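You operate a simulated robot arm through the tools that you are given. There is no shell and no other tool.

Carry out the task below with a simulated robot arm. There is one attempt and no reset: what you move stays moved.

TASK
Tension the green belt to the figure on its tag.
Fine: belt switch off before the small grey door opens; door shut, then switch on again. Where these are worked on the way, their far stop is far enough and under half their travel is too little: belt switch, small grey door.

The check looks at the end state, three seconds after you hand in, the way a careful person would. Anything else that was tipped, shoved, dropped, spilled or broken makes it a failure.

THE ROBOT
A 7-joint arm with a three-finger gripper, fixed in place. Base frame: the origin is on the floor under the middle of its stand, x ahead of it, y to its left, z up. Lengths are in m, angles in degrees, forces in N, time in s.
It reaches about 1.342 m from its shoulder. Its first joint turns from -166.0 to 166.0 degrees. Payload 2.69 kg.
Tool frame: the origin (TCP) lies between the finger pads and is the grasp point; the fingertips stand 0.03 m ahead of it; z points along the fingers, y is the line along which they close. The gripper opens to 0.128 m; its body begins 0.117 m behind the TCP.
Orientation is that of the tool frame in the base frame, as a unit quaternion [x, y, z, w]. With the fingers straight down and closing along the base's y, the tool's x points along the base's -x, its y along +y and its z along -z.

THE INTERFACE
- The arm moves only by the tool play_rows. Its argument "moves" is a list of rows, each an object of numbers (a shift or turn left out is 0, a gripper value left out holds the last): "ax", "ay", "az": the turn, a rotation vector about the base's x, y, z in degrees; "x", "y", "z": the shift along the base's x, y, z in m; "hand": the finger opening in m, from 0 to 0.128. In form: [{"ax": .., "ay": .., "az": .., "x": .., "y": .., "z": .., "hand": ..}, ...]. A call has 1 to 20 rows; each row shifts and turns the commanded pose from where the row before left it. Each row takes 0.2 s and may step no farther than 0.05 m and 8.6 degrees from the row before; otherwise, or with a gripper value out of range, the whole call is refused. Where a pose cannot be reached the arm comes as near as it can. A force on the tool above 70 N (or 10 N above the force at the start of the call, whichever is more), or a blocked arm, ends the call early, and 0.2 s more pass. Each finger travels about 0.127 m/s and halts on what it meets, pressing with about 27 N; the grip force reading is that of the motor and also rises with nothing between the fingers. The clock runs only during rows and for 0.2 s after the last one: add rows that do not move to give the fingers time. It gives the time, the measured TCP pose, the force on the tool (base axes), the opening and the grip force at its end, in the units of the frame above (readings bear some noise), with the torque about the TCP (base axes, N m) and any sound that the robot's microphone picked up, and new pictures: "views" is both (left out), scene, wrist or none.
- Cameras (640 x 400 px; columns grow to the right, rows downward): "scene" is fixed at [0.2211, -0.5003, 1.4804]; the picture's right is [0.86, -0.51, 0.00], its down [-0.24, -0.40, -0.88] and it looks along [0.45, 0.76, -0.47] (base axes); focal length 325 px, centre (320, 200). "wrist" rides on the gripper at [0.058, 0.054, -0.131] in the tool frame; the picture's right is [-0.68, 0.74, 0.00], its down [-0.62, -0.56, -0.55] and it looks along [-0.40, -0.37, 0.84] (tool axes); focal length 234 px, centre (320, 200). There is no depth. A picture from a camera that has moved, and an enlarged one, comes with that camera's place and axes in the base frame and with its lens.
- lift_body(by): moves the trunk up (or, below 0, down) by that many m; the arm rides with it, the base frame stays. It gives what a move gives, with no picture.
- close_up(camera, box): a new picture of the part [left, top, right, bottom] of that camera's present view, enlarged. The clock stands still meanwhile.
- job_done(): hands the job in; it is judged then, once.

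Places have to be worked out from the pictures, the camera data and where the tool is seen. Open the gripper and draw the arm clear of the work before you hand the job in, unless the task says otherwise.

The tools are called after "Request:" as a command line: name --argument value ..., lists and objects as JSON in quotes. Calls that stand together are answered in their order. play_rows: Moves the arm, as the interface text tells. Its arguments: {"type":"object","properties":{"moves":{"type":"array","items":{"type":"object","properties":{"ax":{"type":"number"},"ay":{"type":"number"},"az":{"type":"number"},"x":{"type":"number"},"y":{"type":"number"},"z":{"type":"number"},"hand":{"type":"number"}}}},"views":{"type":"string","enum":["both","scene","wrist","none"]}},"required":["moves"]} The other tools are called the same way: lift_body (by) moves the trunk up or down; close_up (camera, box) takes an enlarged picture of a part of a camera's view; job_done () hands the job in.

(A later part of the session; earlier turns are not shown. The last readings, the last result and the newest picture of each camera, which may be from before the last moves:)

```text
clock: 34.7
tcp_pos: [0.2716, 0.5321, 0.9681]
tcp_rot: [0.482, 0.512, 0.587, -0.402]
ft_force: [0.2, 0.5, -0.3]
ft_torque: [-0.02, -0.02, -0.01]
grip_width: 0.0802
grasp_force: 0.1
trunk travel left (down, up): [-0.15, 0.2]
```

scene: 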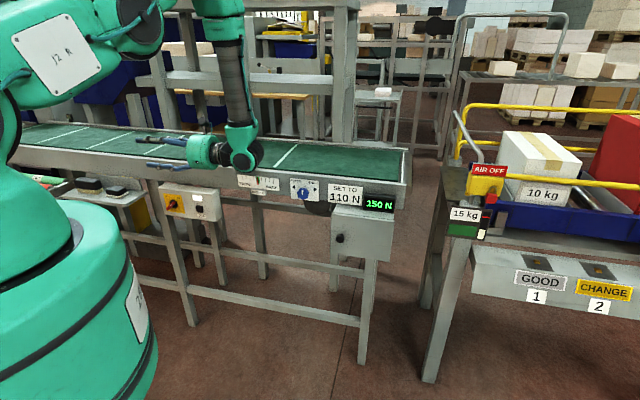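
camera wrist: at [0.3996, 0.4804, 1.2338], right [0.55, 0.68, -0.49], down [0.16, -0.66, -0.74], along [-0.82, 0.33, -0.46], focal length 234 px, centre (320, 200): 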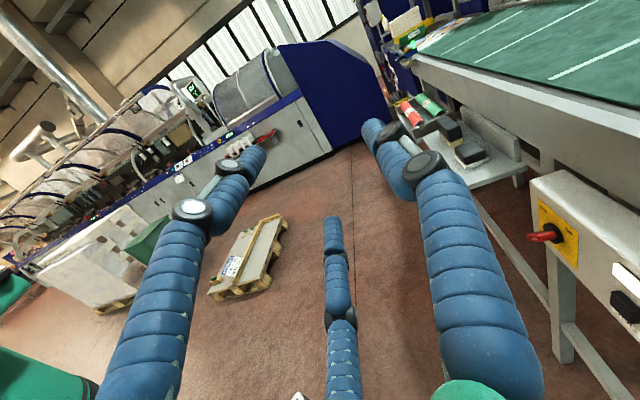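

The trunk is back at the middle height. Now I'll move gently to a standoff about 9 cm in front of the switch, turning the hand towards the panel normal.

Request:
play_rows --moves '[{"x": -0.0035, "y": 0.0223, "z": -0.0128, "az": -3.1}, {"x": -0.0035, "y": 0.0223, "z": -0.0128, "az": -3.1}, {"x": -0.0035, "y": 0.0223, "z": -0.0128, "az": -3.1}, {"x": -0.0035, "y": 0.0223, "z": -0.0128, "az": -3.1}, {"x": -0.0035, "y": 0.0223, "z": -0.0128, "az": -3.1}, {"x": -0.0035, "y": 0.0223, "z": -0.0128, "az": -3.1}, {"x": -0.0035, "y": 0.0223, "z": -0.0128, "az": -3.1}, {"x": -0.0035, "y": 0.0223, "z": -0.0128, "az": -3.1}, {"x": -0.0035, "y": 0.0223, "z": -0.0128, "az": -3.1}, {"x": -0.0035, "y": 0.0223, "z": -0.0128, "az": -3.1}, {}]'

```text
clock: 37.3
tcp_pos: [0.3023, 0.743, 0.8586]
tcp_rot: [0.613, 0.33, 0.687, -0.208]
ft_force: [0.1, -0.1, -1.2]
ft_torque: [0.02, -0.02, -0.01]
grip_width: 0.0798
grasp_force: 0.1
trunk travel left (down, up): [-0.15, 0.2]
stopped in row 11: the arm was blocked; the commanded pose is now the measured one
camera wrist: at [0.2375, 0.6194, 0.923], right [0.62, -0.59, -0.52], down [-0.68, -0.07, -0.73], along [0.4, 0.8, -0.44], focal length 234 px, centre (320, 200)
```

scene: 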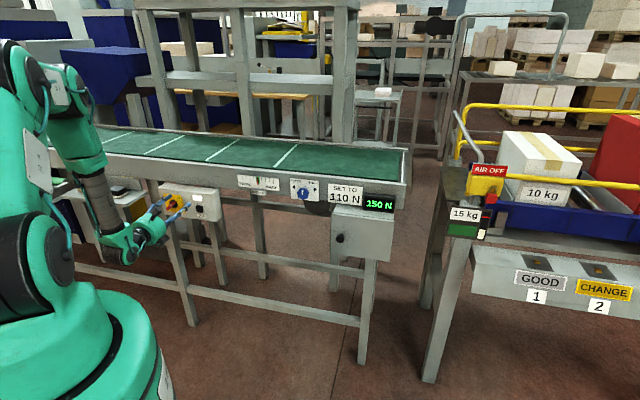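
wrist: 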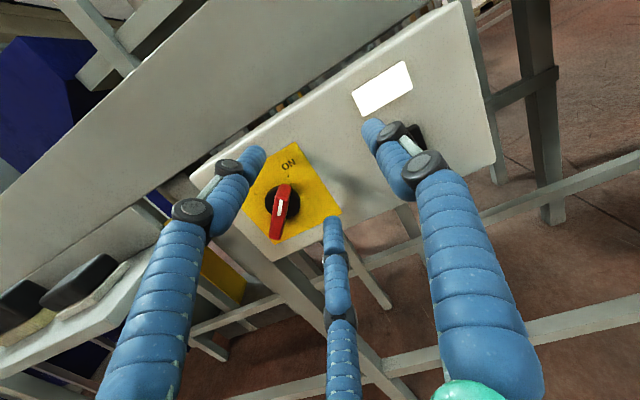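

The stall is consistently at a wrist azimuth of about 80°, so approaching the switch with the hand at about 60° azimuth (15° skew) should be feasible. I'll zoom on the switch from this pose to refine its location.

Request:
close_up --camera "wrist" --box '[220, 120, 380, 260]'

Request:
close_up --camera "scene" --box '[110, 170, 230, 270]'

```text
2.86 times, centred on (300, 190) of wrist
camera zoom: at [0.2375, 0.6194, 0.923], right [0.62, -0.59, -0.52], down [-0.68, -0.07, -0.73], along [0.4, 0.8, -0.44], focal length 669 px, centre (377, 229)
```

zoom: 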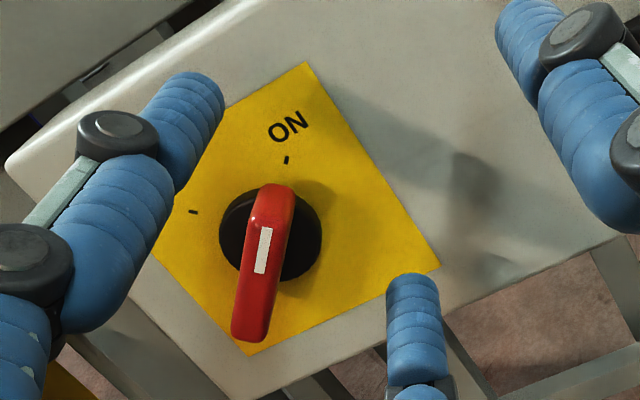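

```text
4.00 times, centred on (170, 220) of scene
camera zoom: at [0.2211, -0.5003, 1.4804], right [0.86, -0.51, 0.0], down [-0.24, -0.4, -0.88], along [0.45, 0.76, -0.47], focal length 1299 px, centre (920, 120)
```

zoom: 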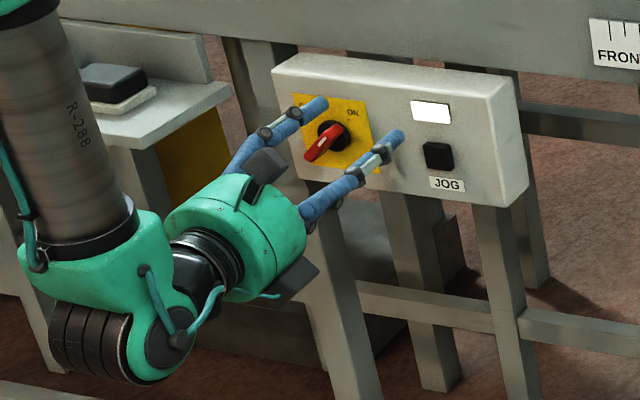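

This view is good: axis at about u=-0.365 (≈(0.30,0.82)), z≈0.840, and a blade of ±27 mm pointing at ON. I'll back off slightly, turn the hand to about 58°, and close the fingers into a compact pusher.

Request:
play_rows --moves '[{"x": -0.0053, "y": -0.0089, "z": -0.0077, "az": 3.25, "hand": 0.0}, {"x": -0.0053, "y": -0.0089, "z": -0.0077, "az": 3.25}, {"x": -0.0053, "y": -0.0089, "z": -0.0077, "az": 3.25}, {"x": -0.0053, "y": -0.0089, "z": -0.0077, "az": 3.25}, {}, {}]'

Request:
close_up --camera "wrist" --box '[200, 60, 440, 260]'

```text
clock: 38.7
tcp_pos: [0.2785, 0.7074, 0.8284]
tcp_rot: [0.571, 0.397, 0.659, -0.285]
ft_force: [-0.9, -0.9, -0.6]
ft_torque: [-0.02, 0.03, -0.01]
grip_width: 0.0021
grasp_force: 26.5
trunk travel left (down, up): [-0.15, 0.2]
camera wrist: at [0.2429, 0.5728, 0.8919], right [0.74, -0.43, -0.52], down [-0.64, -0.22, -0.73], along [0.2, 0.87, -0.44], focal length 234 px, centre (320, 200)
```

scene: 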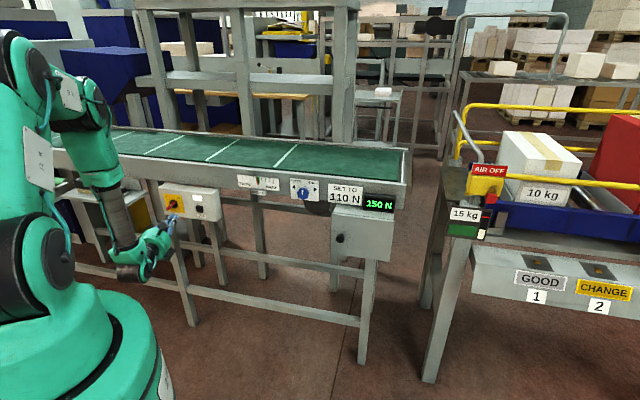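
wrist: 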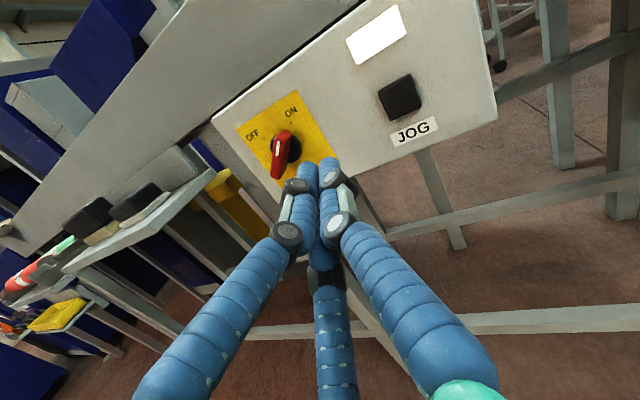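

```text
2.00 times, centred on (320, 160) of wrist
camera zoom: at [0.2429, 0.5728, 0.8919], right [0.74, -0.43, -0.52], down [-0.64, -0.22, -0.73], along [0.2, 0.87, -0.44], focal length 468 px, centre (320, 280)
```

zoom: 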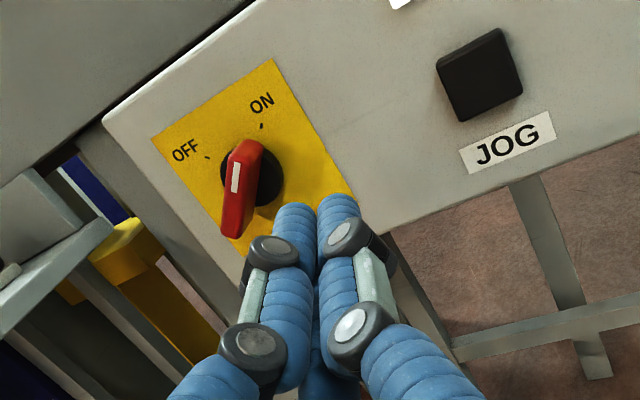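

The fingers are closed and form a roughly 30 mm wide pusher. I'll advance so the tips sit beside and below-right of the handle, about 13 mm off the panel.

Request:
play_rows --moves '[{"x": 0.0087, "y": 0.0128}, {"x": 0.0087, "y": 0.0128}, {"x": 0.0087, "y": 0.0128}, {"x": 0.0086, "y": 0.0127}, {}]'

Request:
close_up --camera "wrist" --box '[220, 60, 420, 240]'

Request:
close_up --camera "scene" --box '[140, 175, 220, 235]'

```text
clock: 39.9
tcp_pos: [0.3137, 0.7591, 0.8286]
tcp_rot: [0.571, 0.398, 0.659, -0.286]
ft_force: [0.2, -0.2, -0.1]
ft_torque: [0.01, 0.01, 0.0]
grip_width: 0.0022
grasp_force: 27.5
trunk travel left (down, up): [-0.15, 0.2]
camera wrist: at [0.278, 0.6246, 0.892], right [0.74, -0.44, -0.52], down [-0.64, -0.22, -0.73], along [0.21, 0.87, -0.44], focal length 234 px, centre (320, 200)
```

scene: 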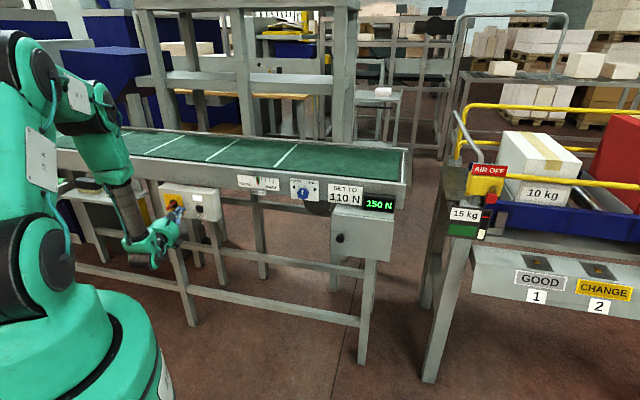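
wrist: 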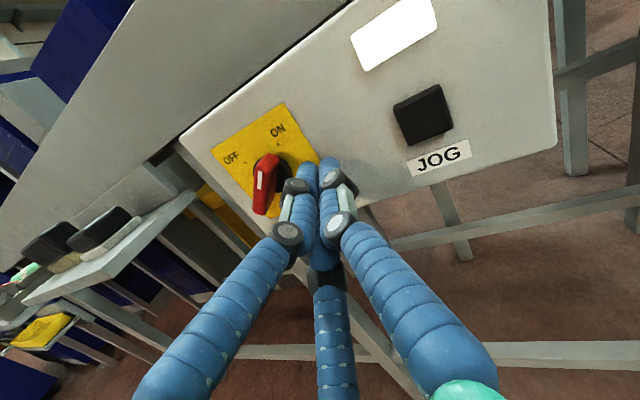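

```text
2.22 times, centred on (320, 150) of wrist
camera zoom: at [0.278, 0.6246, 0.892], right [0.74, -0.44, -0.52], down [-0.64, -0.22, -0.73], along [0.21, 0.87, -0.44], focal length 520 px, centre (320, 311)
```

zoom: 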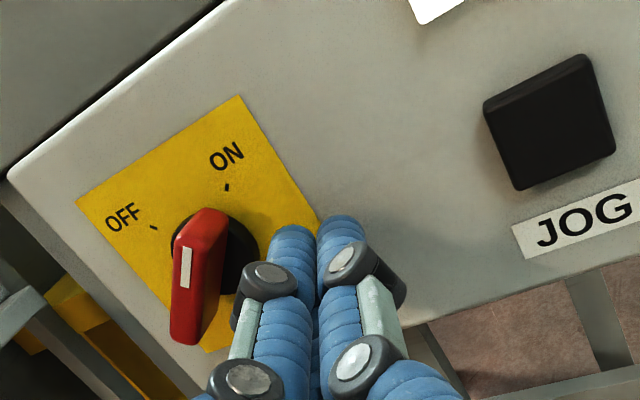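

```text
6.67 times, centred on (180, 205) of scene
camera zoom: at [0.2211, -0.5003, 1.4804], right [0.86, -0.51, 0.0], down [-0.24, -0.4, -0.88], along [0.45, 0.76, -0.47], focal length 2165 px, centre (1253, 167)
```

zoom: 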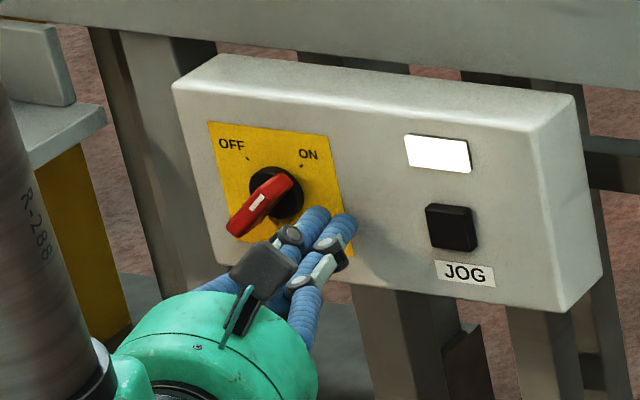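

The tips are beside the handle on its lower right. Now I'll sweep them along an arc around the switch axis to push the ON end counter-clockwise, first half only, then check.

Request:
play_rows --moves '[{"x": -0.0037, "y": 0.0037, "z": 0.011}, {"x": -0.0037, "y": 0.0037, "z": 0.0088}, {"x": -0.0036, "y": 0.0036, "z": 0.0072}, {"x": -0.0036, "y": 0.0036, "z": 0.0066}, {}]' --views "wrist"

Request:
close_up --camera "scene" --box '[140, 175, 220, 235]'

```text
clock: 41.1
tcp_pos: [0.2987, 0.7747, 0.8619]
tcp_rot: [0.57, 0.398, 0.659, -0.286]
ft_force: [0.3, -0.1, 0.0]
ft_torque: [0.0, -0.01, -0.01]
grip_width: 0.0021
grasp_force: 26.9
trunk travel left (down, up): [-0.15, 0.2]
camera wrist: at [0.2635, 0.6387, 0.925], right [0.74, -0.44, -0.52], down [-0.64, -0.22, -0.73], along [0.21, 0.87, -0.44], focal length 234 px, centre (320, 200)
```

wrist: 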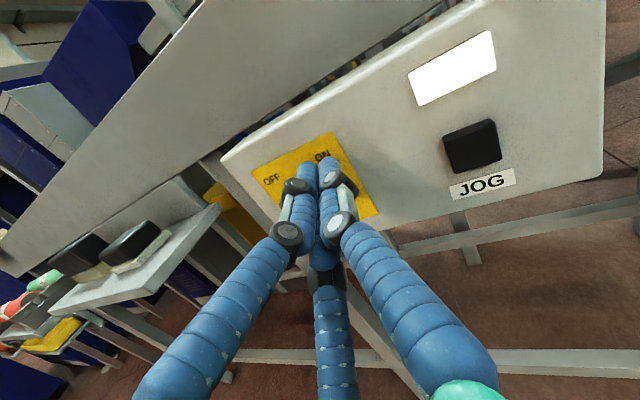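

```text
6.67 times, centred on (180, 205) of scene
camera zoom: at [0.2211, -0.5003, 1.4804], right [0.86, -0.51, 0.0], down [-0.24, -0.4, -0.88], along [0.45, 0.76, -0.47], focal length 2165 px, centre (1253, 167)
```

zoom: 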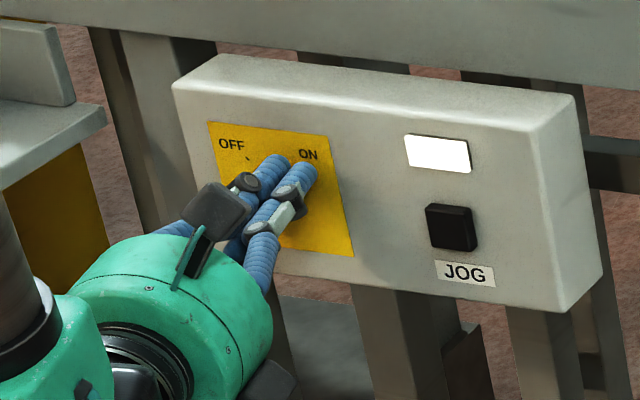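

There is no resistance and the handle is hidden behind the fingers. I'll continue the arc to the top and slightly past it.

Request:
play_rows --moves '[{"x": -0.0047, "y": 0.0047, "z": 0.0051}, {"x": -0.0054, "y": 0.0054, "z": 0.0032}, {"x": -0.0059, "y": 0.0059, "z": 0.0011}, {"x": -0.0028, "y": 0.0028, "z": 0.0}, {}]' --views "wrist"

Request:
close_up --camera "wrist" --box '[220, 80, 420, 260]'

Request:
close_up --camera "scene" --box '[140, 175, 220, 235]'

```text
clock: 42.3
tcp_pos: [0.2808, 0.7935, 0.8713]
tcp_rot: [0.57, 0.398, 0.659, -0.286]
ft_force: [9.3, -10.6, 5.3]
ft_torque: [0.0, -0.14, -0.36]
grip_width: 0.0018
grasp_force: 27.3
trunk travel left (down, up): [-0.15, 0.2]
camera wrist: at [0.2458, 0.6568, 0.9357], right [0.74, -0.44, -0.52], down [-0.64, -0.22, -0.73], along [0.21, 0.87, -0.44], focal length 234 px, centre (320, 200)
```

wrist: 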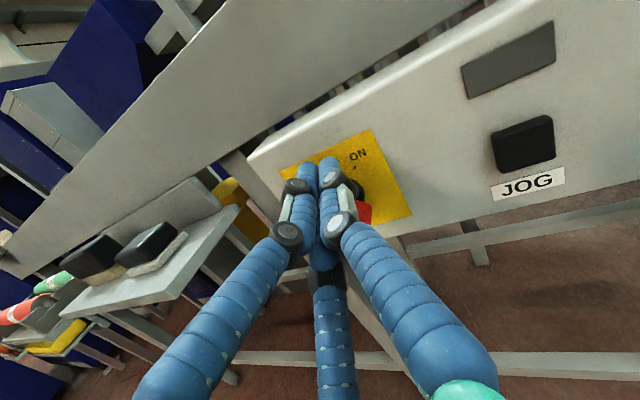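

```text
2.22 times, centred on (320, 170) of wrist
camera zoom: at [0.2458, 0.6568, 0.9357], right [0.74, -0.44, -0.52], down [-0.64, -0.22, -0.73], along [0.21, 0.87, -0.44], focal length 520 px, centre (320, 267)
```

zoom: 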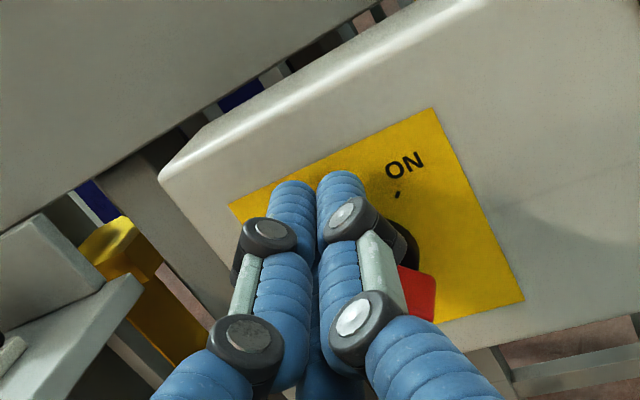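

```text
6.67 times, centred on (180, 205) of scene
camera zoom: at [0.2211, -0.5003, 1.4804], right [0.86, -0.51, 0.0], down [-0.24, -0.4, -0.88], along [0.45, 0.76, -0.47], focal length 2165 px, centre (1253, 167)
```

zoom: 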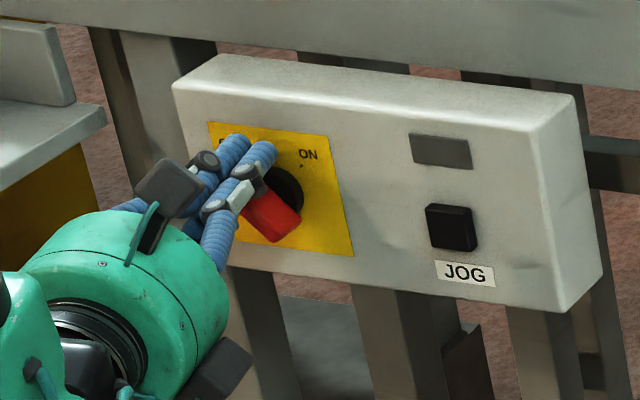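

The lamp went dark and the handle lies towards OFF against its stop (about 14 N), so the switch is off. I'll withdraw and check it from clear.

Request:
play_rows --moves '[{"x": 0.002, "y": -0.01}, {"x": -0.003, "y": -0.018}, {"x": -0.003, "y": -0.025}, {"x": -0.003, "y": -0.03}, {"y": -0.03, "z": 0.01}, {}]'

Request:
close_up --camera "scene" --box '[140, 175, 220, 235]'

Request:
close_up --camera "wrist" --box '[240, 60, 420, 200]'

```text
clock: 43.7
tcp_pos: [0.272, 0.6803, 0.8822]
tcp_rot: [0.571, 0.398, 0.659, -0.286]
ft_force: [-0.2, 0.3, -0.3]
ft_torque: [-0.02, 0.03, 0.02]
grip_width: 0.0024
grasp_force: 27.2
trunk travel left (down, up): [-0.15, 0.2]
camera wrist: at [0.2373, 0.545, 0.9467], right [0.74, -0.44, -0.52], down [-0.64, -0.22, -0.73], along [0.2, 0.87, -0.44], focal length 234 px, centre (320, 200)
```

scene: 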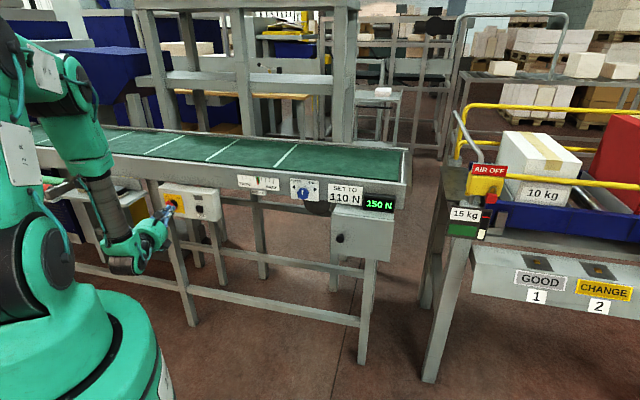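
wrist: 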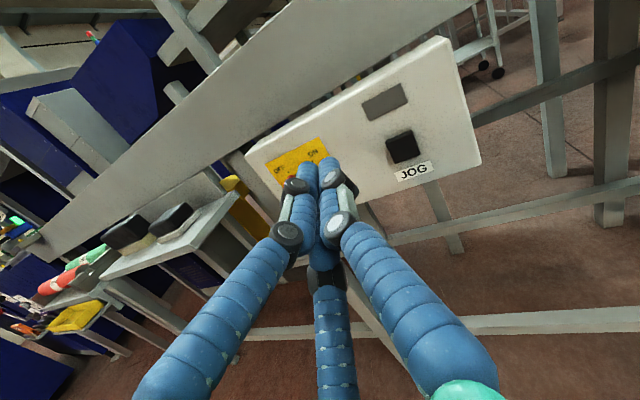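

```text
6.67 times, centred on (180, 205) of scene
camera zoom: at [0.2211, -0.5003, 1.4804], right [0.86, -0.51, 0.0], down [-0.24, -0.4, -0.88], along [0.45, 0.76, -0.47], focal length 2165 px, centre (1253, 167)
```

zoom: 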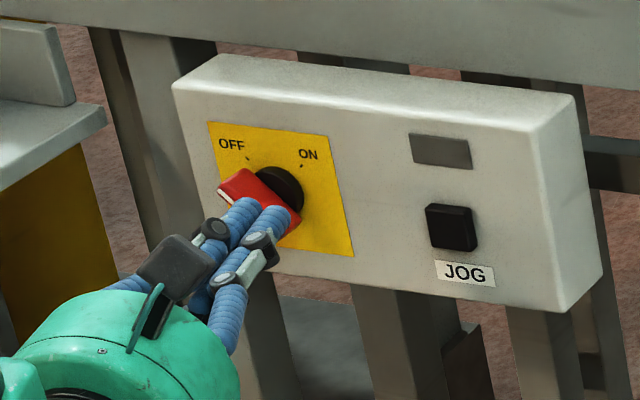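

```text
2.86 times, centred on (330, 130) of wrist
camera zoom: at [0.2373, 0.545, 0.9467], right [0.74, -0.44, -0.52], down [-0.64, -0.22, -0.73], along [0.2, 0.87, -0.44], focal length 669 px, centre (291, 400)
```

zoom: 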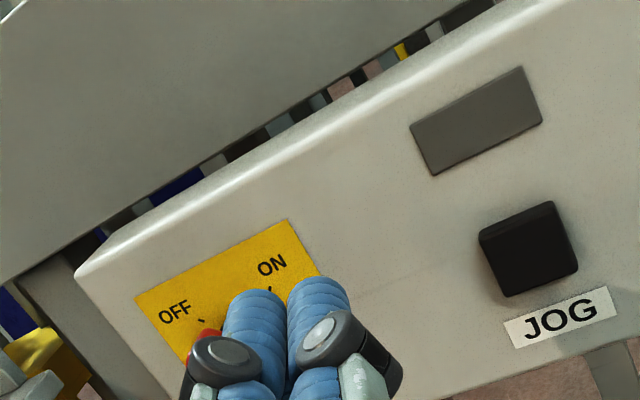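

The switch is confirmed at OFF (lamp out). Next I'll go to the door: I estimate its knob near (0.773, 0.289, 0.82), hinge on the right. I'll carry the hand along the frame to a viewing pose in front of the box.

Request:
play_rows --moves '[{"x": 0.0, "y": -0.03, "z": 0.01, "hand": 0.09}, {"x": 0.0245, "y": -0.028, "z": 0.0035, "az": -1}, {"x": 0.0245, "y": -0.028, "z": 0.0035, "az": -1}, {"x": 0.0245, "y": -0.028, "z": 0.0035, "az": -1}, {"x": 0.0245, "y": -0.028, "z": 0.0035, "az": -1}, {"x": 0.0245, "y": -0.028, "z": 0.0035, "az": -1}, {"x": 0.0245, "y": -0.028, "z": 0.0035, "az": -1}, {"x": 0.0245, "y": -0.028, "z": 0.0035, "az": -1}, {"x": 0.0245, "y": -0.028, "z": 0.0035, "az": -1}, {"x": 0.0245, "y": -0.028, "z": 0.0035, "az": -1}, {"x": 0.0245, "y": -0.028, "z": 0.0035, "az": -1}, {"x": 0.0245, "y": -0.028, "z": 0.0035, "az": -1}, {"x": 0.0245, "y": -0.028, "z": 0.0035, "az": -1}, {"x": 0.0245, "y": -0.028, "z": 0.0035, "az": -1}, {"x": 0.0245, "y": -0.028, "z": 0.0, "az": 0}, {}]'

```text
clock: 47.1
tcp_pos: [0.6178, 0.2568, 0.9341]
tcp_rot: [0.612, 0.331, 0.687, -0.21]
ft_force: [-0.1, -0.9, 0.2]
ft_torque: [0.02, -0.01, 0.05]
grip_width: 0.0898
grasp_force: 0.0
trunk travel left (down, up): [-0.15, 0.2]
camera wrist: at [0.5528, 0.133, 0.9985], right [0.62, -0.59, -0.52], down [-0.68, -0.07, -0.73], along [0.4, 0.8, -0.44], focal length 234 px, centre (320, 200)
```

scene: 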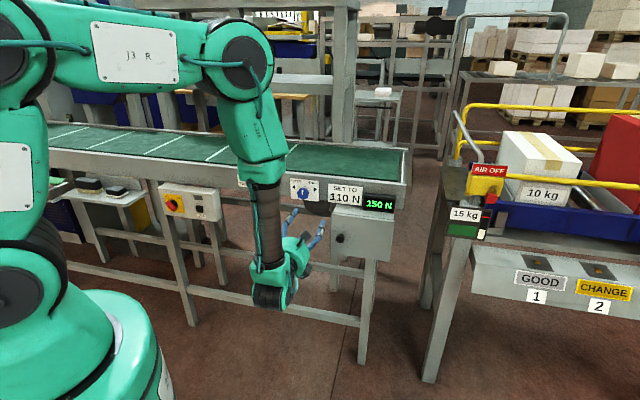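
wrist: 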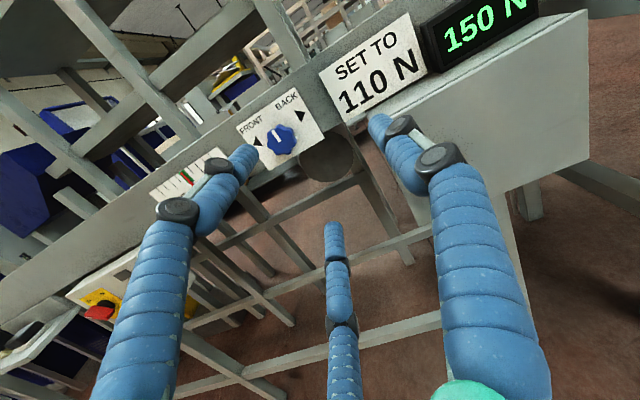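

The box front is now in wrist view, with the knob partly hidden behind a finger. I'll zoom in both cameras to fix the box face and knob.

Request:
close_up --camera "wrist" --box '[360, 0, 620, 220]'

Request:
close_up --camera "scene" --box '[270, 180, 410, 300]'

```text
1.82 times, centred on (490, 110) of wrist
camera zoom: at [0.5528, 0.133, 0.9985], right [0.62, -0.59, -0.52], down [-0.68, -0.07, -0.73], along [0.4, 0.8, -0.44], focal length 426 px, centre (11, 364)
```

zoom: 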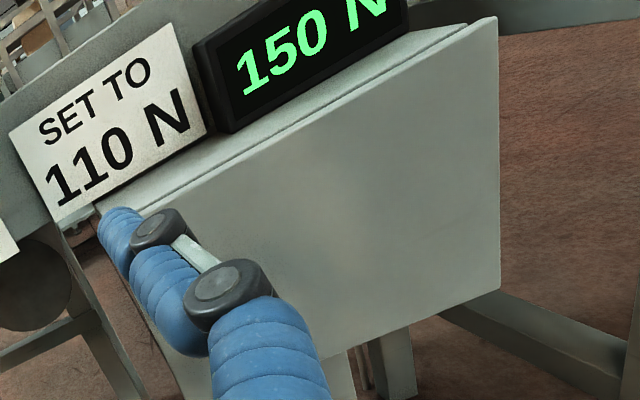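

```text
3.33 times, centred on (340, 240) of scene
camera zoom: at [0.2211, -0.5003, 1.4804], right [0.86, -0.51, 0.0], down [-0.24, -0.4, -0.88], along [0.45, 0.76, -0.47], focal length 1083 px, centre (253, 67)
```

zoom: 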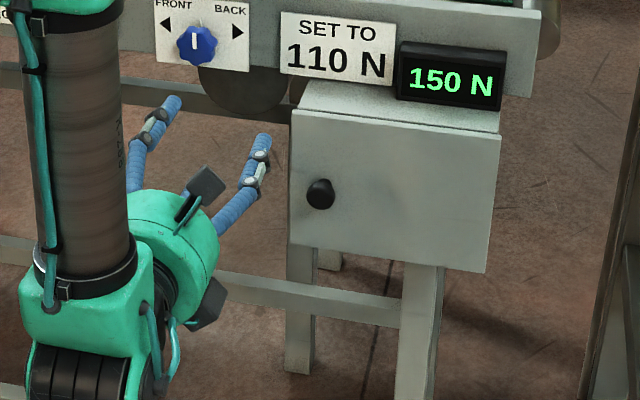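

The door face is at n≈-0.764, spanning u 0.307–0.52 and z 0.735–0.906; the knob axis is about (u 0.341, z 0.825), with the head about 3 cm proud. I'll move to a pre-grasp 8 cm out from the knob.

Request:
play_rows --moves '[{"x": 0.0162, "y": -0.0081, "z": -0.0218}, {"x": 0.0162, "y": -0.0081, "z": -0.0218}, {"x": 0.0162, "y": -0.0081, "z": -0.0218}, {"x": 0.0162, "y": -0.0081, "z": -0.0218}, {"x": 0.0161, "y": -0.0081, "z": -0.0218}, {}]'

Request:
close_up --camera "wrist" --box '[220, 60, 480, 260]'

Request:
close_up --camera "scene" --box '[290, 190, 400, 280]'

```text
clock: 48.5
tcp_pos: [0.6969, 0.2138, 0.8288]
tcp_rot: [0.612, 0.331, 0.687, -0.21]
ft_force: [1.2, 0.3, 0.1]
ft_torque: [0.02, -0.02, 0.04]
grip_width: 0.0897
grasp_force: 0.0
trunk travel left (down, up): [-0.15, 0.2]
camera wrist: at [0.6325, 0.0908, 0.8926], right [0.62, -0.59, -0.52], down [-0.68, -0.07, -0.73], along [0.4, 0.8, -0.44], focal length 234 px, centre (320, 200)
```

scene: 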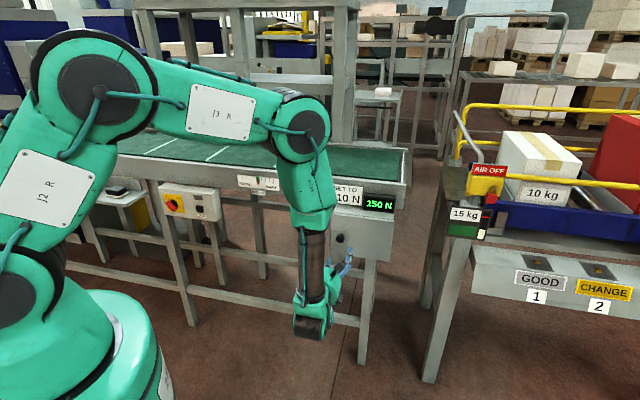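
wrist: 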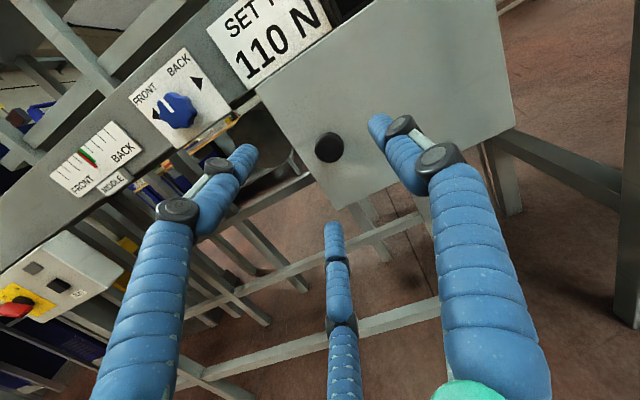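

```text
2.00 times, centred on (350, 160) of wrist
camera zoom: at [0.6325, 0.0908, 0.8926], right [0.62, -0.59, -0.52], down [-0.68, -0.07, -0.73], along [0.4, 0.8, -0.44], focal length 468 px, centre (260, 280)
```

zoom: 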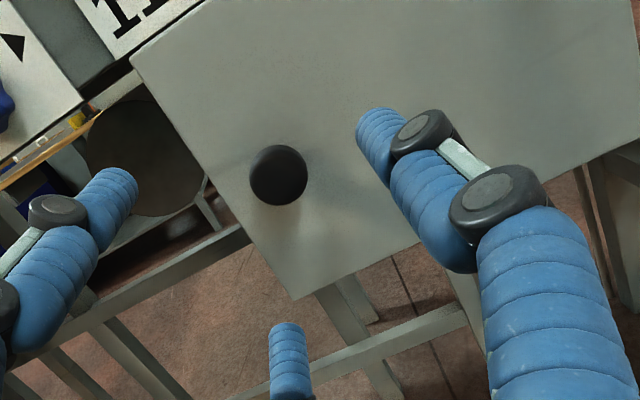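

```text
4.44 times, centred on (345, 235) of scene
camera zoom: at [0.2211, -0.5003, 1.4804], right [0.86, -0.51, 0.0], down [-0.24, -0.4, -0.88], along [0.45, 0.76, -0.47], focal length 1443 px, centre (209, 44)
```

zoom: 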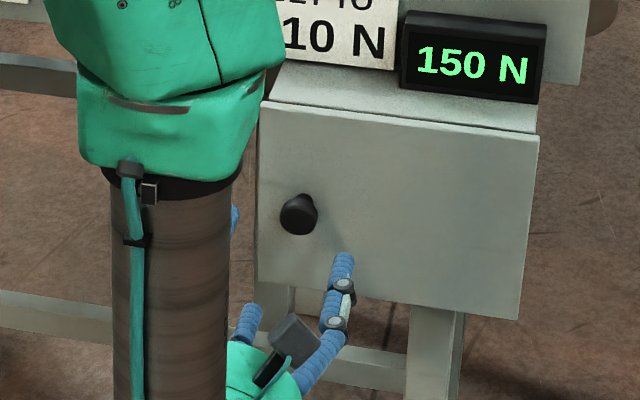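

The knob is centred well (u≈0.345, z≈0.8245, Ø≈28 mm). I'll advance straight in so the tips stop about 7 mm short of the door, then close on the knob.

Request:
play_rows --moves '[{"x": 0.0152, "y": 0.0142, "z": -0.0011}, {"x": 0.0152, "y": 0.0142, "z": -0.0011}, {"x": 0.0152, "y": 0.0142, "z": -0.0011}, {"x": 0.0151, "y": 0.0141, "z": -0.001}, {}, {"hand": 0.0}, {}, {}, {}]'

Request:
close_up --camera "wrist" --box '[220, 60, 480, 260]'

```text
clock: 50.5
tcp_pos: [0.7581, 0.2721, 0.8206]
tcp_rot: [0.613, 0.331, 0.686, -0.21]
ft_force: [-0.9, -0.2, -10.6]
ft_torque: [-0.04, 0.3, -0.05]
grip_width: 0.0303
grasp_force: 44.9
trunk travel left (down, up): [-0.15, 0.2]
camera wrist: at [0.6935, 0.1486, 0.8855], right [0.62, -0.59, -0.52], down [-0.68, -0.07, -0.73], along [0.4, 0.8, -0.44], focal length 234 px, centre (320, 200)
```

scene: 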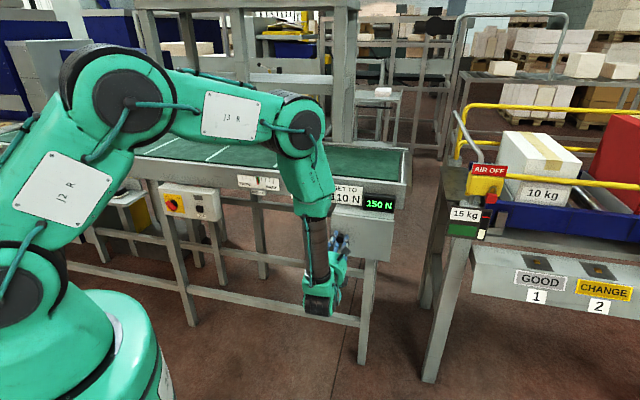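
wrist: 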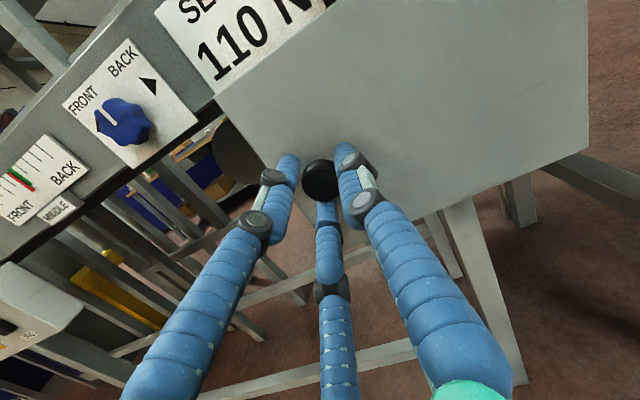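

```text
2.00 times, centred on (350, 160) of wrist
camera zoom: at [0.6935, 0.1486, 0.8855], right [0.62, -0.59, -0.52], down [-0.68, -0.07, -0.73], along [0.4, 0.8, -0.44], focal length 468 px, centre (260, 280)
```

zoom: 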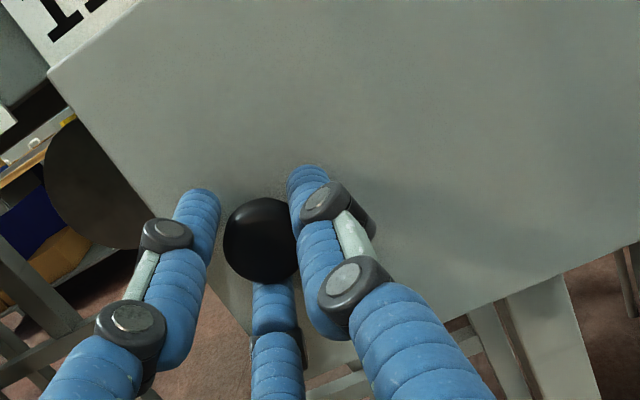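

The fingers are on the knob (30 mm), but with a 10 N vertical offset because the upper finger isn't quite seated. I'll nudge down a few mm to centre, then see the balance.

Request:
play_rows --moves '[{"z": -0.003}, {"z": -0.002}, {}, {}]' --views "wrist"

Request:
close_up --camera "wrist" --box '[220, 60, 480, 260]'

```text
clock: 51.5
tcp_pos: [0.7594, 0.272, 0.8193]
tcp_rot: [0.611, 0.331, 0.688, -0.209]
ft_force: [13.4, -12.5, 10.7]
ft_torque: [0.17, -0.23, -0.41]
grip_width: 0.0286
grasp_force: 44.9
trunk travel left (down, up): [-0.15, 0.2]
camera wrist: at [0.6943, 0.1484, 0.883], right [0.62, -0.59, -0.52], down [-0.67, -0.07, -0.73], along [0.4, 0.8, -0.44], focal length 234 px, centre (320, 200)
```

wrist: 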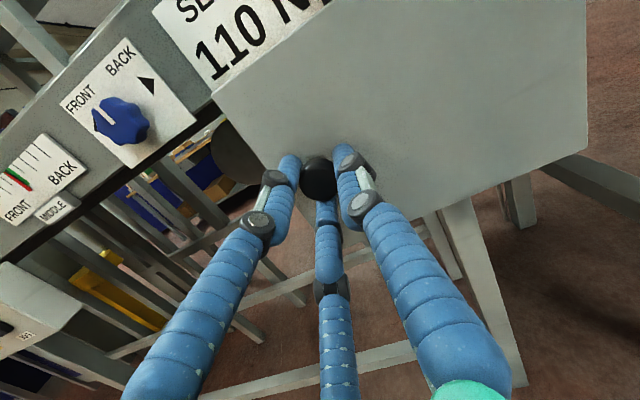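

```text
2.00 times, centred on (350, 160) of wrist
camera zoom: at [0.6943, 0.1484, 0.883], right [0.62, -0.59, -0.52], down [-0.67, -0.07, -0.73], along [0.4, 0.8, -0.44], focal length 468 px, centre (260, 280)
```

zoom: 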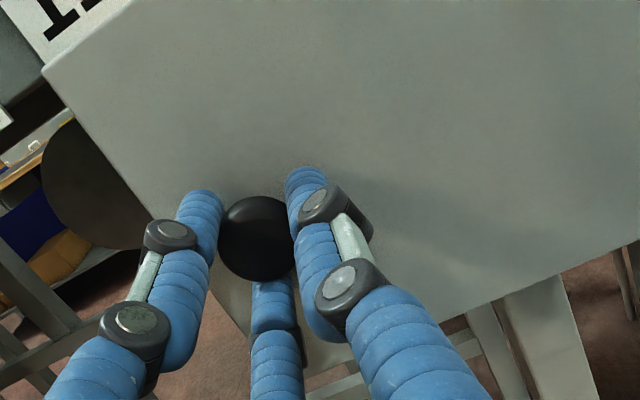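

All three fingers hold the knob now, and the residual force says to shift about 3 mm right and up. I'll relieve that and start pulling along the hinge arc (radius ≈0.176 about (0.912, 0.177)), turning the hand with the door.

Request:
play_rows --moves '[{"x": 0.0026, "y": -0.0026, "z": 0.002}, {"x": -0.0075, "y": -0.0135, "az": 5}, {"x": -0.0063, "y": -0.014, "az": 5}, {"x": -0.005, "y": -0.0145, "az": 5}, {}]'

```text
clock: 52.7
tcp_pos: [0.742, 0.2286, 0.8184]
tcp_rot: [0.565, 0.408, 0.652, -0.298]
ft_force: [-11.1, 1.9, -14.8]
ft_torque: [0.0, 0.15, -0.39]
grip_width: 0.0284
grasp_force: 45.1
trunk travel left (down, up): [-0.15, 0.2]
camera wrist: at [0.7112, 0.0926, 0.8839], right [0.75, -0.41, -0.52], down [-0.64, -0.24, -0.73], along [0.17, 0.88, -0.44], focal length 234 px, centre (320, 200)
```

scene: 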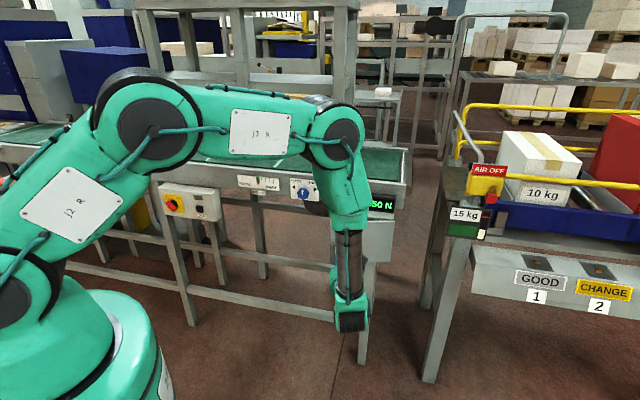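
wrist: 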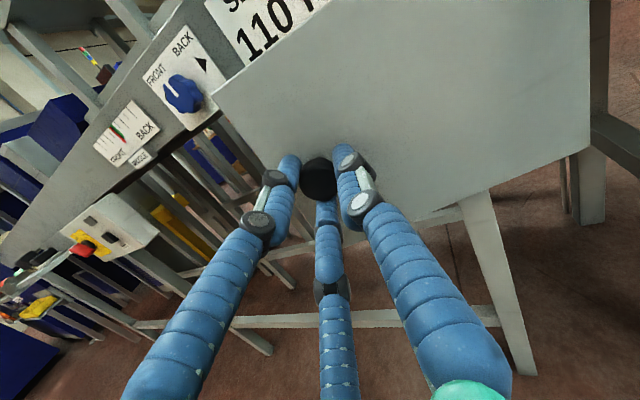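

The door is moving with the hand. I'll continue the arc with a small correction (2 mm outward, 3 mm down) from the force readings.

Request:
play_rows --moves '[{"x": -0.0057, "y": -0.0143, "z": -0.002, "az": 5}, {"x": -0.0024, "y": -0.0152, "z": -0.001, "az": 5}, {"x": -0.001, "y": -0.0153, "az": 5}, {"x": 0.0002, "y": -0.0153, "az": 5}, {}]'

```text
clock: 53.4
tcp_pos: [0.7329, 0.1921, 0.8194]
tcp_rot: [0.533, 0.452, 0.622, -0.353]
ft_force: [29.1, -8.1, -24.7]
ft_torque: [-1.14, 0.49, -1.33]
grip_width: 0.0292
grasp_force: 45.6
out of reach, approached as far as the arm can: row 3
trunk travel left (down, up): [-0.15, 0.2]
stopped in row 3: the force on the tool passed its limit at 118 N (the readings are from after the stop); the commanded pose is now the measured one
camera wrist: at [0.7269, 0.0529, 0.8845], right [0.8, -0.28, -0.53], down [-0.6, -0.35, -0.72], along [0.02, 0.89, -0.45], focal length 234 px, centre (320, 200)
```

scene: 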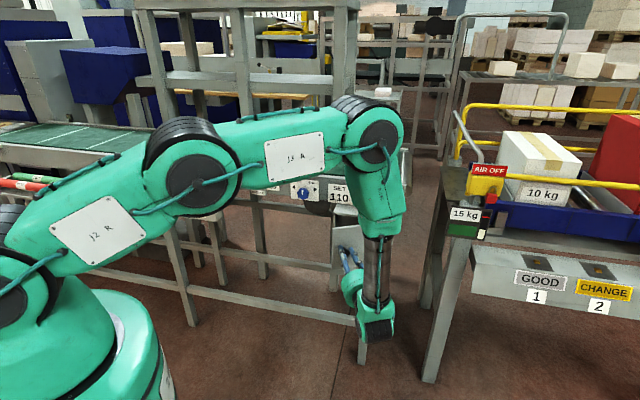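
wrist: 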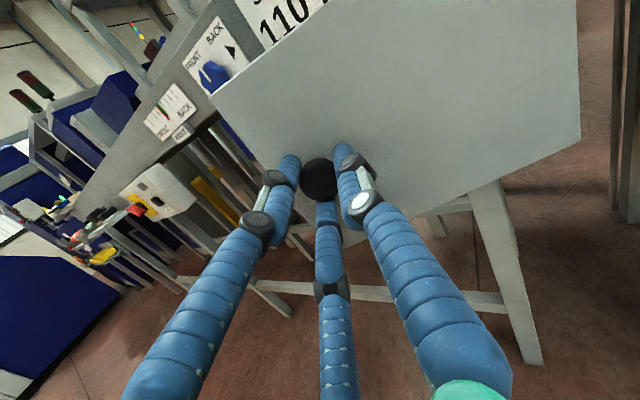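

The door is about 25° open and the arm hit a posture limit there. I'll release the knob and draw straight back, then push the door further from its inner side.

Request:
play_rows --moves '[{"hand": 0.1}, {}, {}, {"x": -0.005, "y": -0.014}, {"x": -0.009, "y": -0.025}, {"x": -0.009, "y": -0.025}, {"x": -0.009, "y": -0.025}, {}]'

```text
clock: 55.2
tcp_pos: [0.6951, 0.102, 0.8253]
tcp_rot: [0.531, 0.452, 0.622, -0.356]
ft_force: [0.0, -0.2, -0.2]
ft_torque: [0.0, 0.0, 0.0]
grip_width: 0.1001
grasp_force: 0.0
trunk travel left (down, up): [-0.15, 0.2]
camera wrist: at [0.6894, -0.0369, 0.8889], right [0.8, -0.28, -0.53], down [-0.6, -0.35, -0.72], along [0.02, 0.9, -0.44], focal length 234 px, centre (320, 200)
```

scene: 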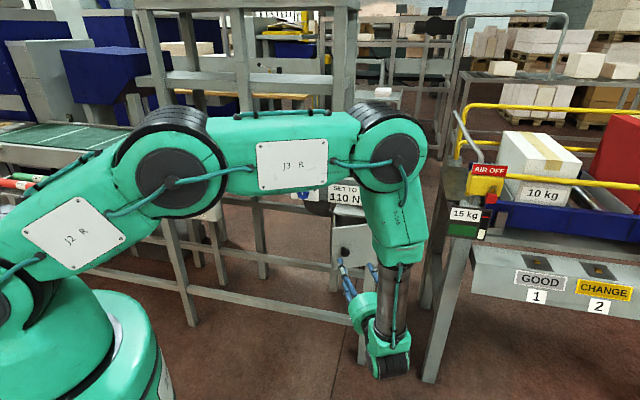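
wrist: 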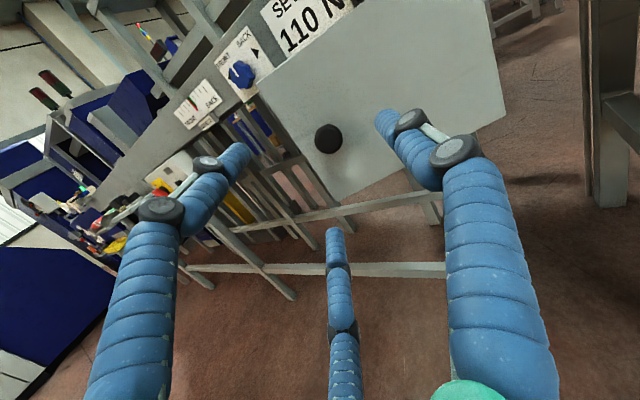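

The door stays at roughly 23°. I'll bring the hand to the left of the door's free edge and turn it to point right along the frame (about -30° azimuth), fingers closed, to hook behind the door.

Request:
play_rows --moves '[{"x": -0.02, "y": 0.0, "hand": 0.0}, {"x": -0.0105, "y": 0.0165, "az": -8.3}, {"x": -0.0105, "y": 0.0165, "az": -8.3}, {"x": -0.0105, "y": 0.0165, "az": -8.3}, {"x": -0.0105, "y": 0.0165, "az": -8.3}, {"x": -0.0105, "y": 0.0165, "az": -8.3}, {"x": -0.0105, "y": 0.0165, "az": -8.3}, {"x": -0.0105, "y": 0.0165, "az": -8.3}, {"x": -0.0105, "y": 0.0165, "az": -8.3}, {"x": -0.0105, "y": 0.0165, "az": -8.3}, {"x": -0.0105, "y": 0.0165, "az": -8.3}, {"x": -0.0105, "y": 0.0165, "az": -8.3}, {"az": -8.3}, {}]'

```text
clock: 58.2
tcp_pos: [0.5624, 0.2867, 0.8231]
tcp_rot: [0.688, -0.115, 0.673, 0.247]
ft_force: [0.0, 0.0, 0.5]
ft_torque: [0.01, 0.02, 0.01]
grip_width: 0.0022
grasp_force: 26.5
trunk travel left (down, up): [-0.15, 0.2]
camera wrist: at [0.4248, 0.3146, 0.8878], right [-0.41, -0.74, -0.53], down [-0.24, 0.65, -0.72], along [0.88, -0.17, -0.44], focal length 234 px, centre (320, 200)
```

scene: 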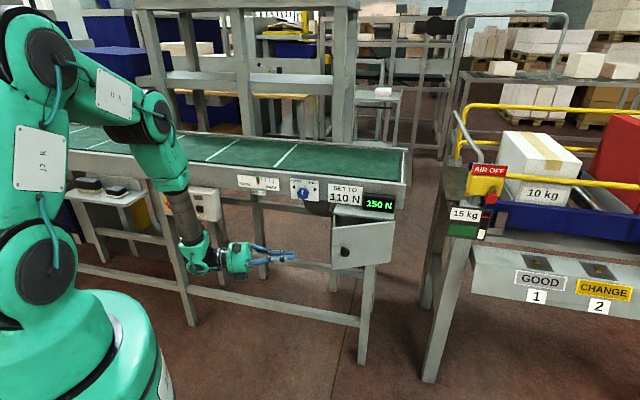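
wrist: 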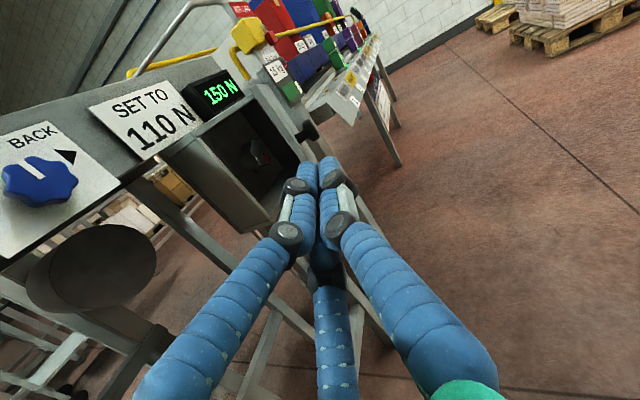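

Now I can see into the box behind the door. I'll zoom in on it and on the door edge.

Request:
close_up --camera "wrist" --box '[150, 80, 350, 240]'

Request:
close_up --camera "scene" --box '[280, 190, 410, 290]'

```text
2.50 times, centred on (250, 160) of wrist
camera zoom: at [0.4248, 0.3146, 0.8878], right [-0.41, -0.74, -0.53], down [-0.24, 0.65, -0.72], along [0.88, -0.17, -0.44], focal length 585 px, centre (495, 300)
```

zoom: 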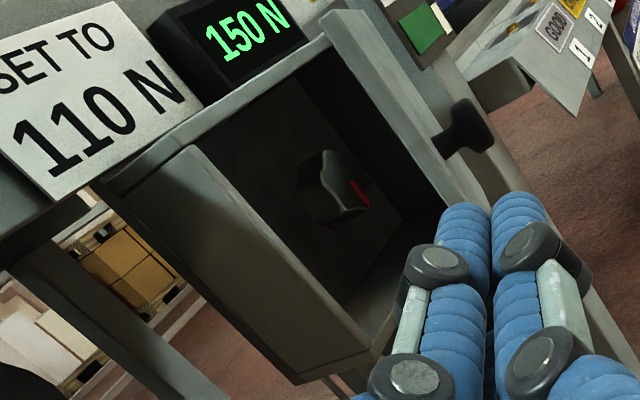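

```text
4.00 times, centred on (345, 240) of scene
camera zoom: at [0.2211, -0.5003, 1.4804], right [0.86, -0.51, 0.0], down [-0.24, -0.4, -0.88], along [0.45, 0.76, -0.47], focal length 1299 px, centre (220, 40)
```

zoom: 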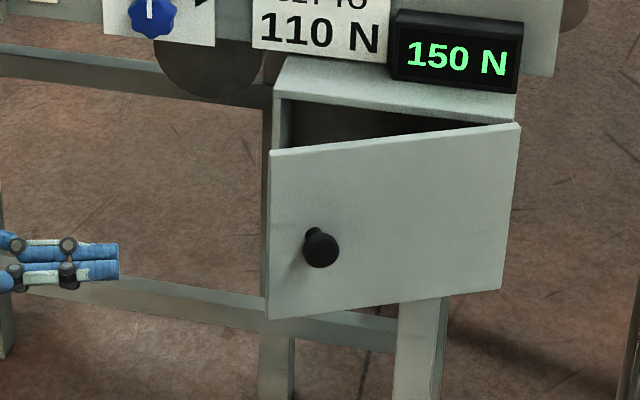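

Inside the box is a grey knob with a red mark, which should be the tension adjuster. The door's free edge is at about (0.708, 0.242). I'll slide the closed fingers in behind it with clearance from both the edge and the box corner.

Request:
play_rows --moves '[{"y": 0.02}, {"x": 0.03}, {"x": 0.035}, {"x": 0.035}, {"x": 0.0376}, {}]'

Request:
close_up --camera "scene" --box '[280, 190, 410, 290]'

```text
clock: 59.6
tcp_pos: [0.703, 0.3042, 0.8231]
tcp_rot: [0.688, -0.113, 0.673, 0.246]
ft_force: [0.7, -0.8, 0.5]
ft_torque: [-0.01, -0.03, 0.0]
grip_width: 0.002
grasp_force: 27.5
trunk travel left (down, up): [-0.15, 0.2]
camera wrist: at [0.5665, 0.3331, 0.8862], right [-0.41, -0.75, -0.53], down [-0.24, 0.65, -0.72], along [0.88, -0.17, -0.44], focal length 234 px, centre (320, 200)
```

scene: 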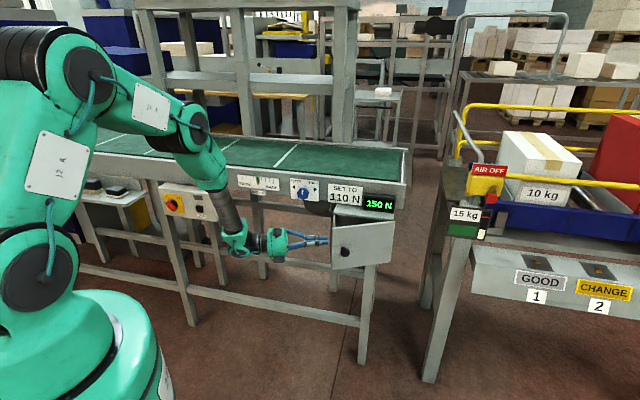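
wrist: 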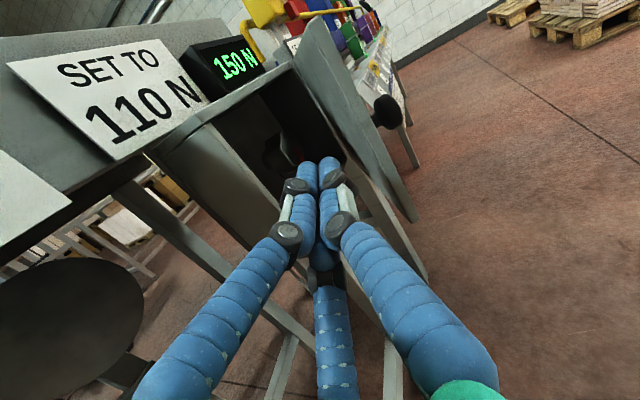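

```text
4.00 times, centred on (345, 240) of scene
camera zoom: at [0.2211, -0.5003, 1.4804], right [0.86, -0.51, 0.0], down [-0.24, -0.4, -0.88], along [0.45, 0.76, -0.47], focal length 1299 px, centre (220, 40)
```

zoom: 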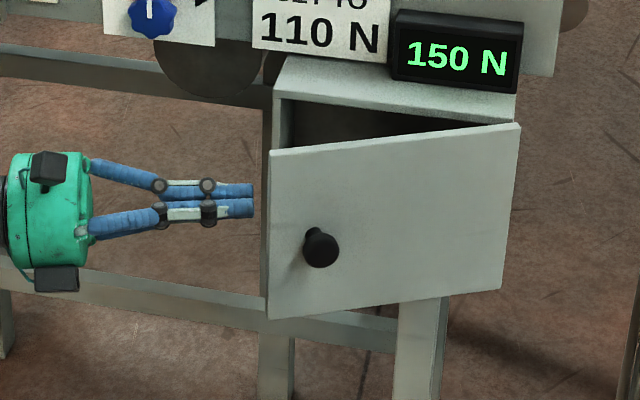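

The tips are just short of the door edge from the left. I'll go 3.5 cm further in behind it, then sweep toward the robot along the hinge arc to push the door open.

Request:
play_rows --moves '[{"x": 0.0175, "y": -0.0025}, {"x": 0.0175, "y": -0.0025}, {"x": -0.0048, "y": -0.0126}, {"x": -0.0047, "y": -0.0127}, {"x": -0.0048, "y": -0.0109}, {"x": -0.0048, "y": -0.0109}, {"x": -0.004, "y": -0.015}, {"x": -0.0039, "y": -0.0149}, {"x": -0.0013, "y": -0.0155}, {"x": -0.0012, "y": -0.0154}, {"x": 0.0014, "y": -0.0154}, {"x": 0.0014, "y": -0.0154}, {}]'

```text
clock: 62.4
tcp_pos: [0.7082, 0.1607, 0.8237]
tcp_rot: [0.688, -0.115, 0.673, 0.246]
ft_force: [0.6, -0.3, -0.1]
ft_torque: [0.02, 0.0, -0.01]
grip_width: 0.0022
grasp_force: 26.8
trunk travel left (down, up): [-0.15, 0.2]
camera wrist: at [0.5713, 0.1899, 0.8875], right [-0.41, -0.75, -0.53], down [-0.24, 0.65, -0.72], along [0.88, -0.17, -0.44], focal length 234 px, centre (320, 200)
```

scene: 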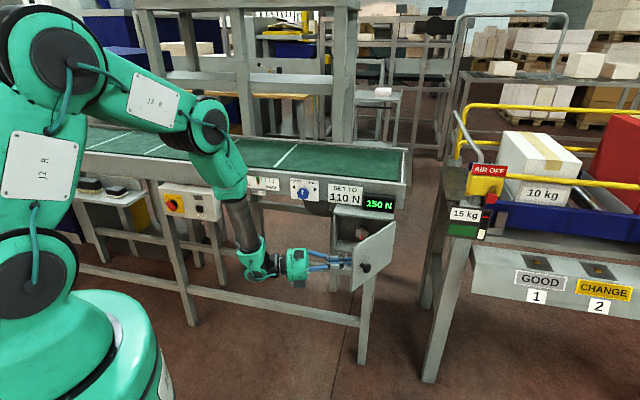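
wrist: 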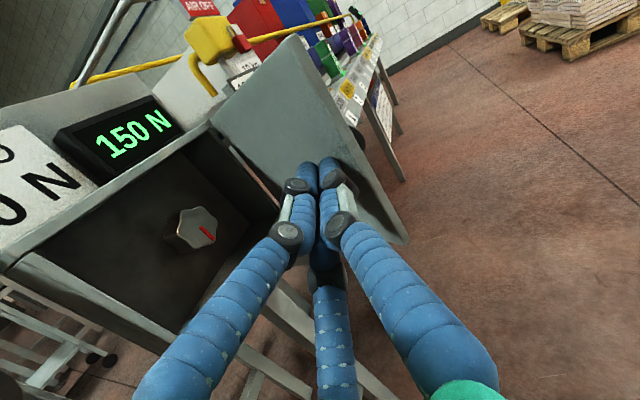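

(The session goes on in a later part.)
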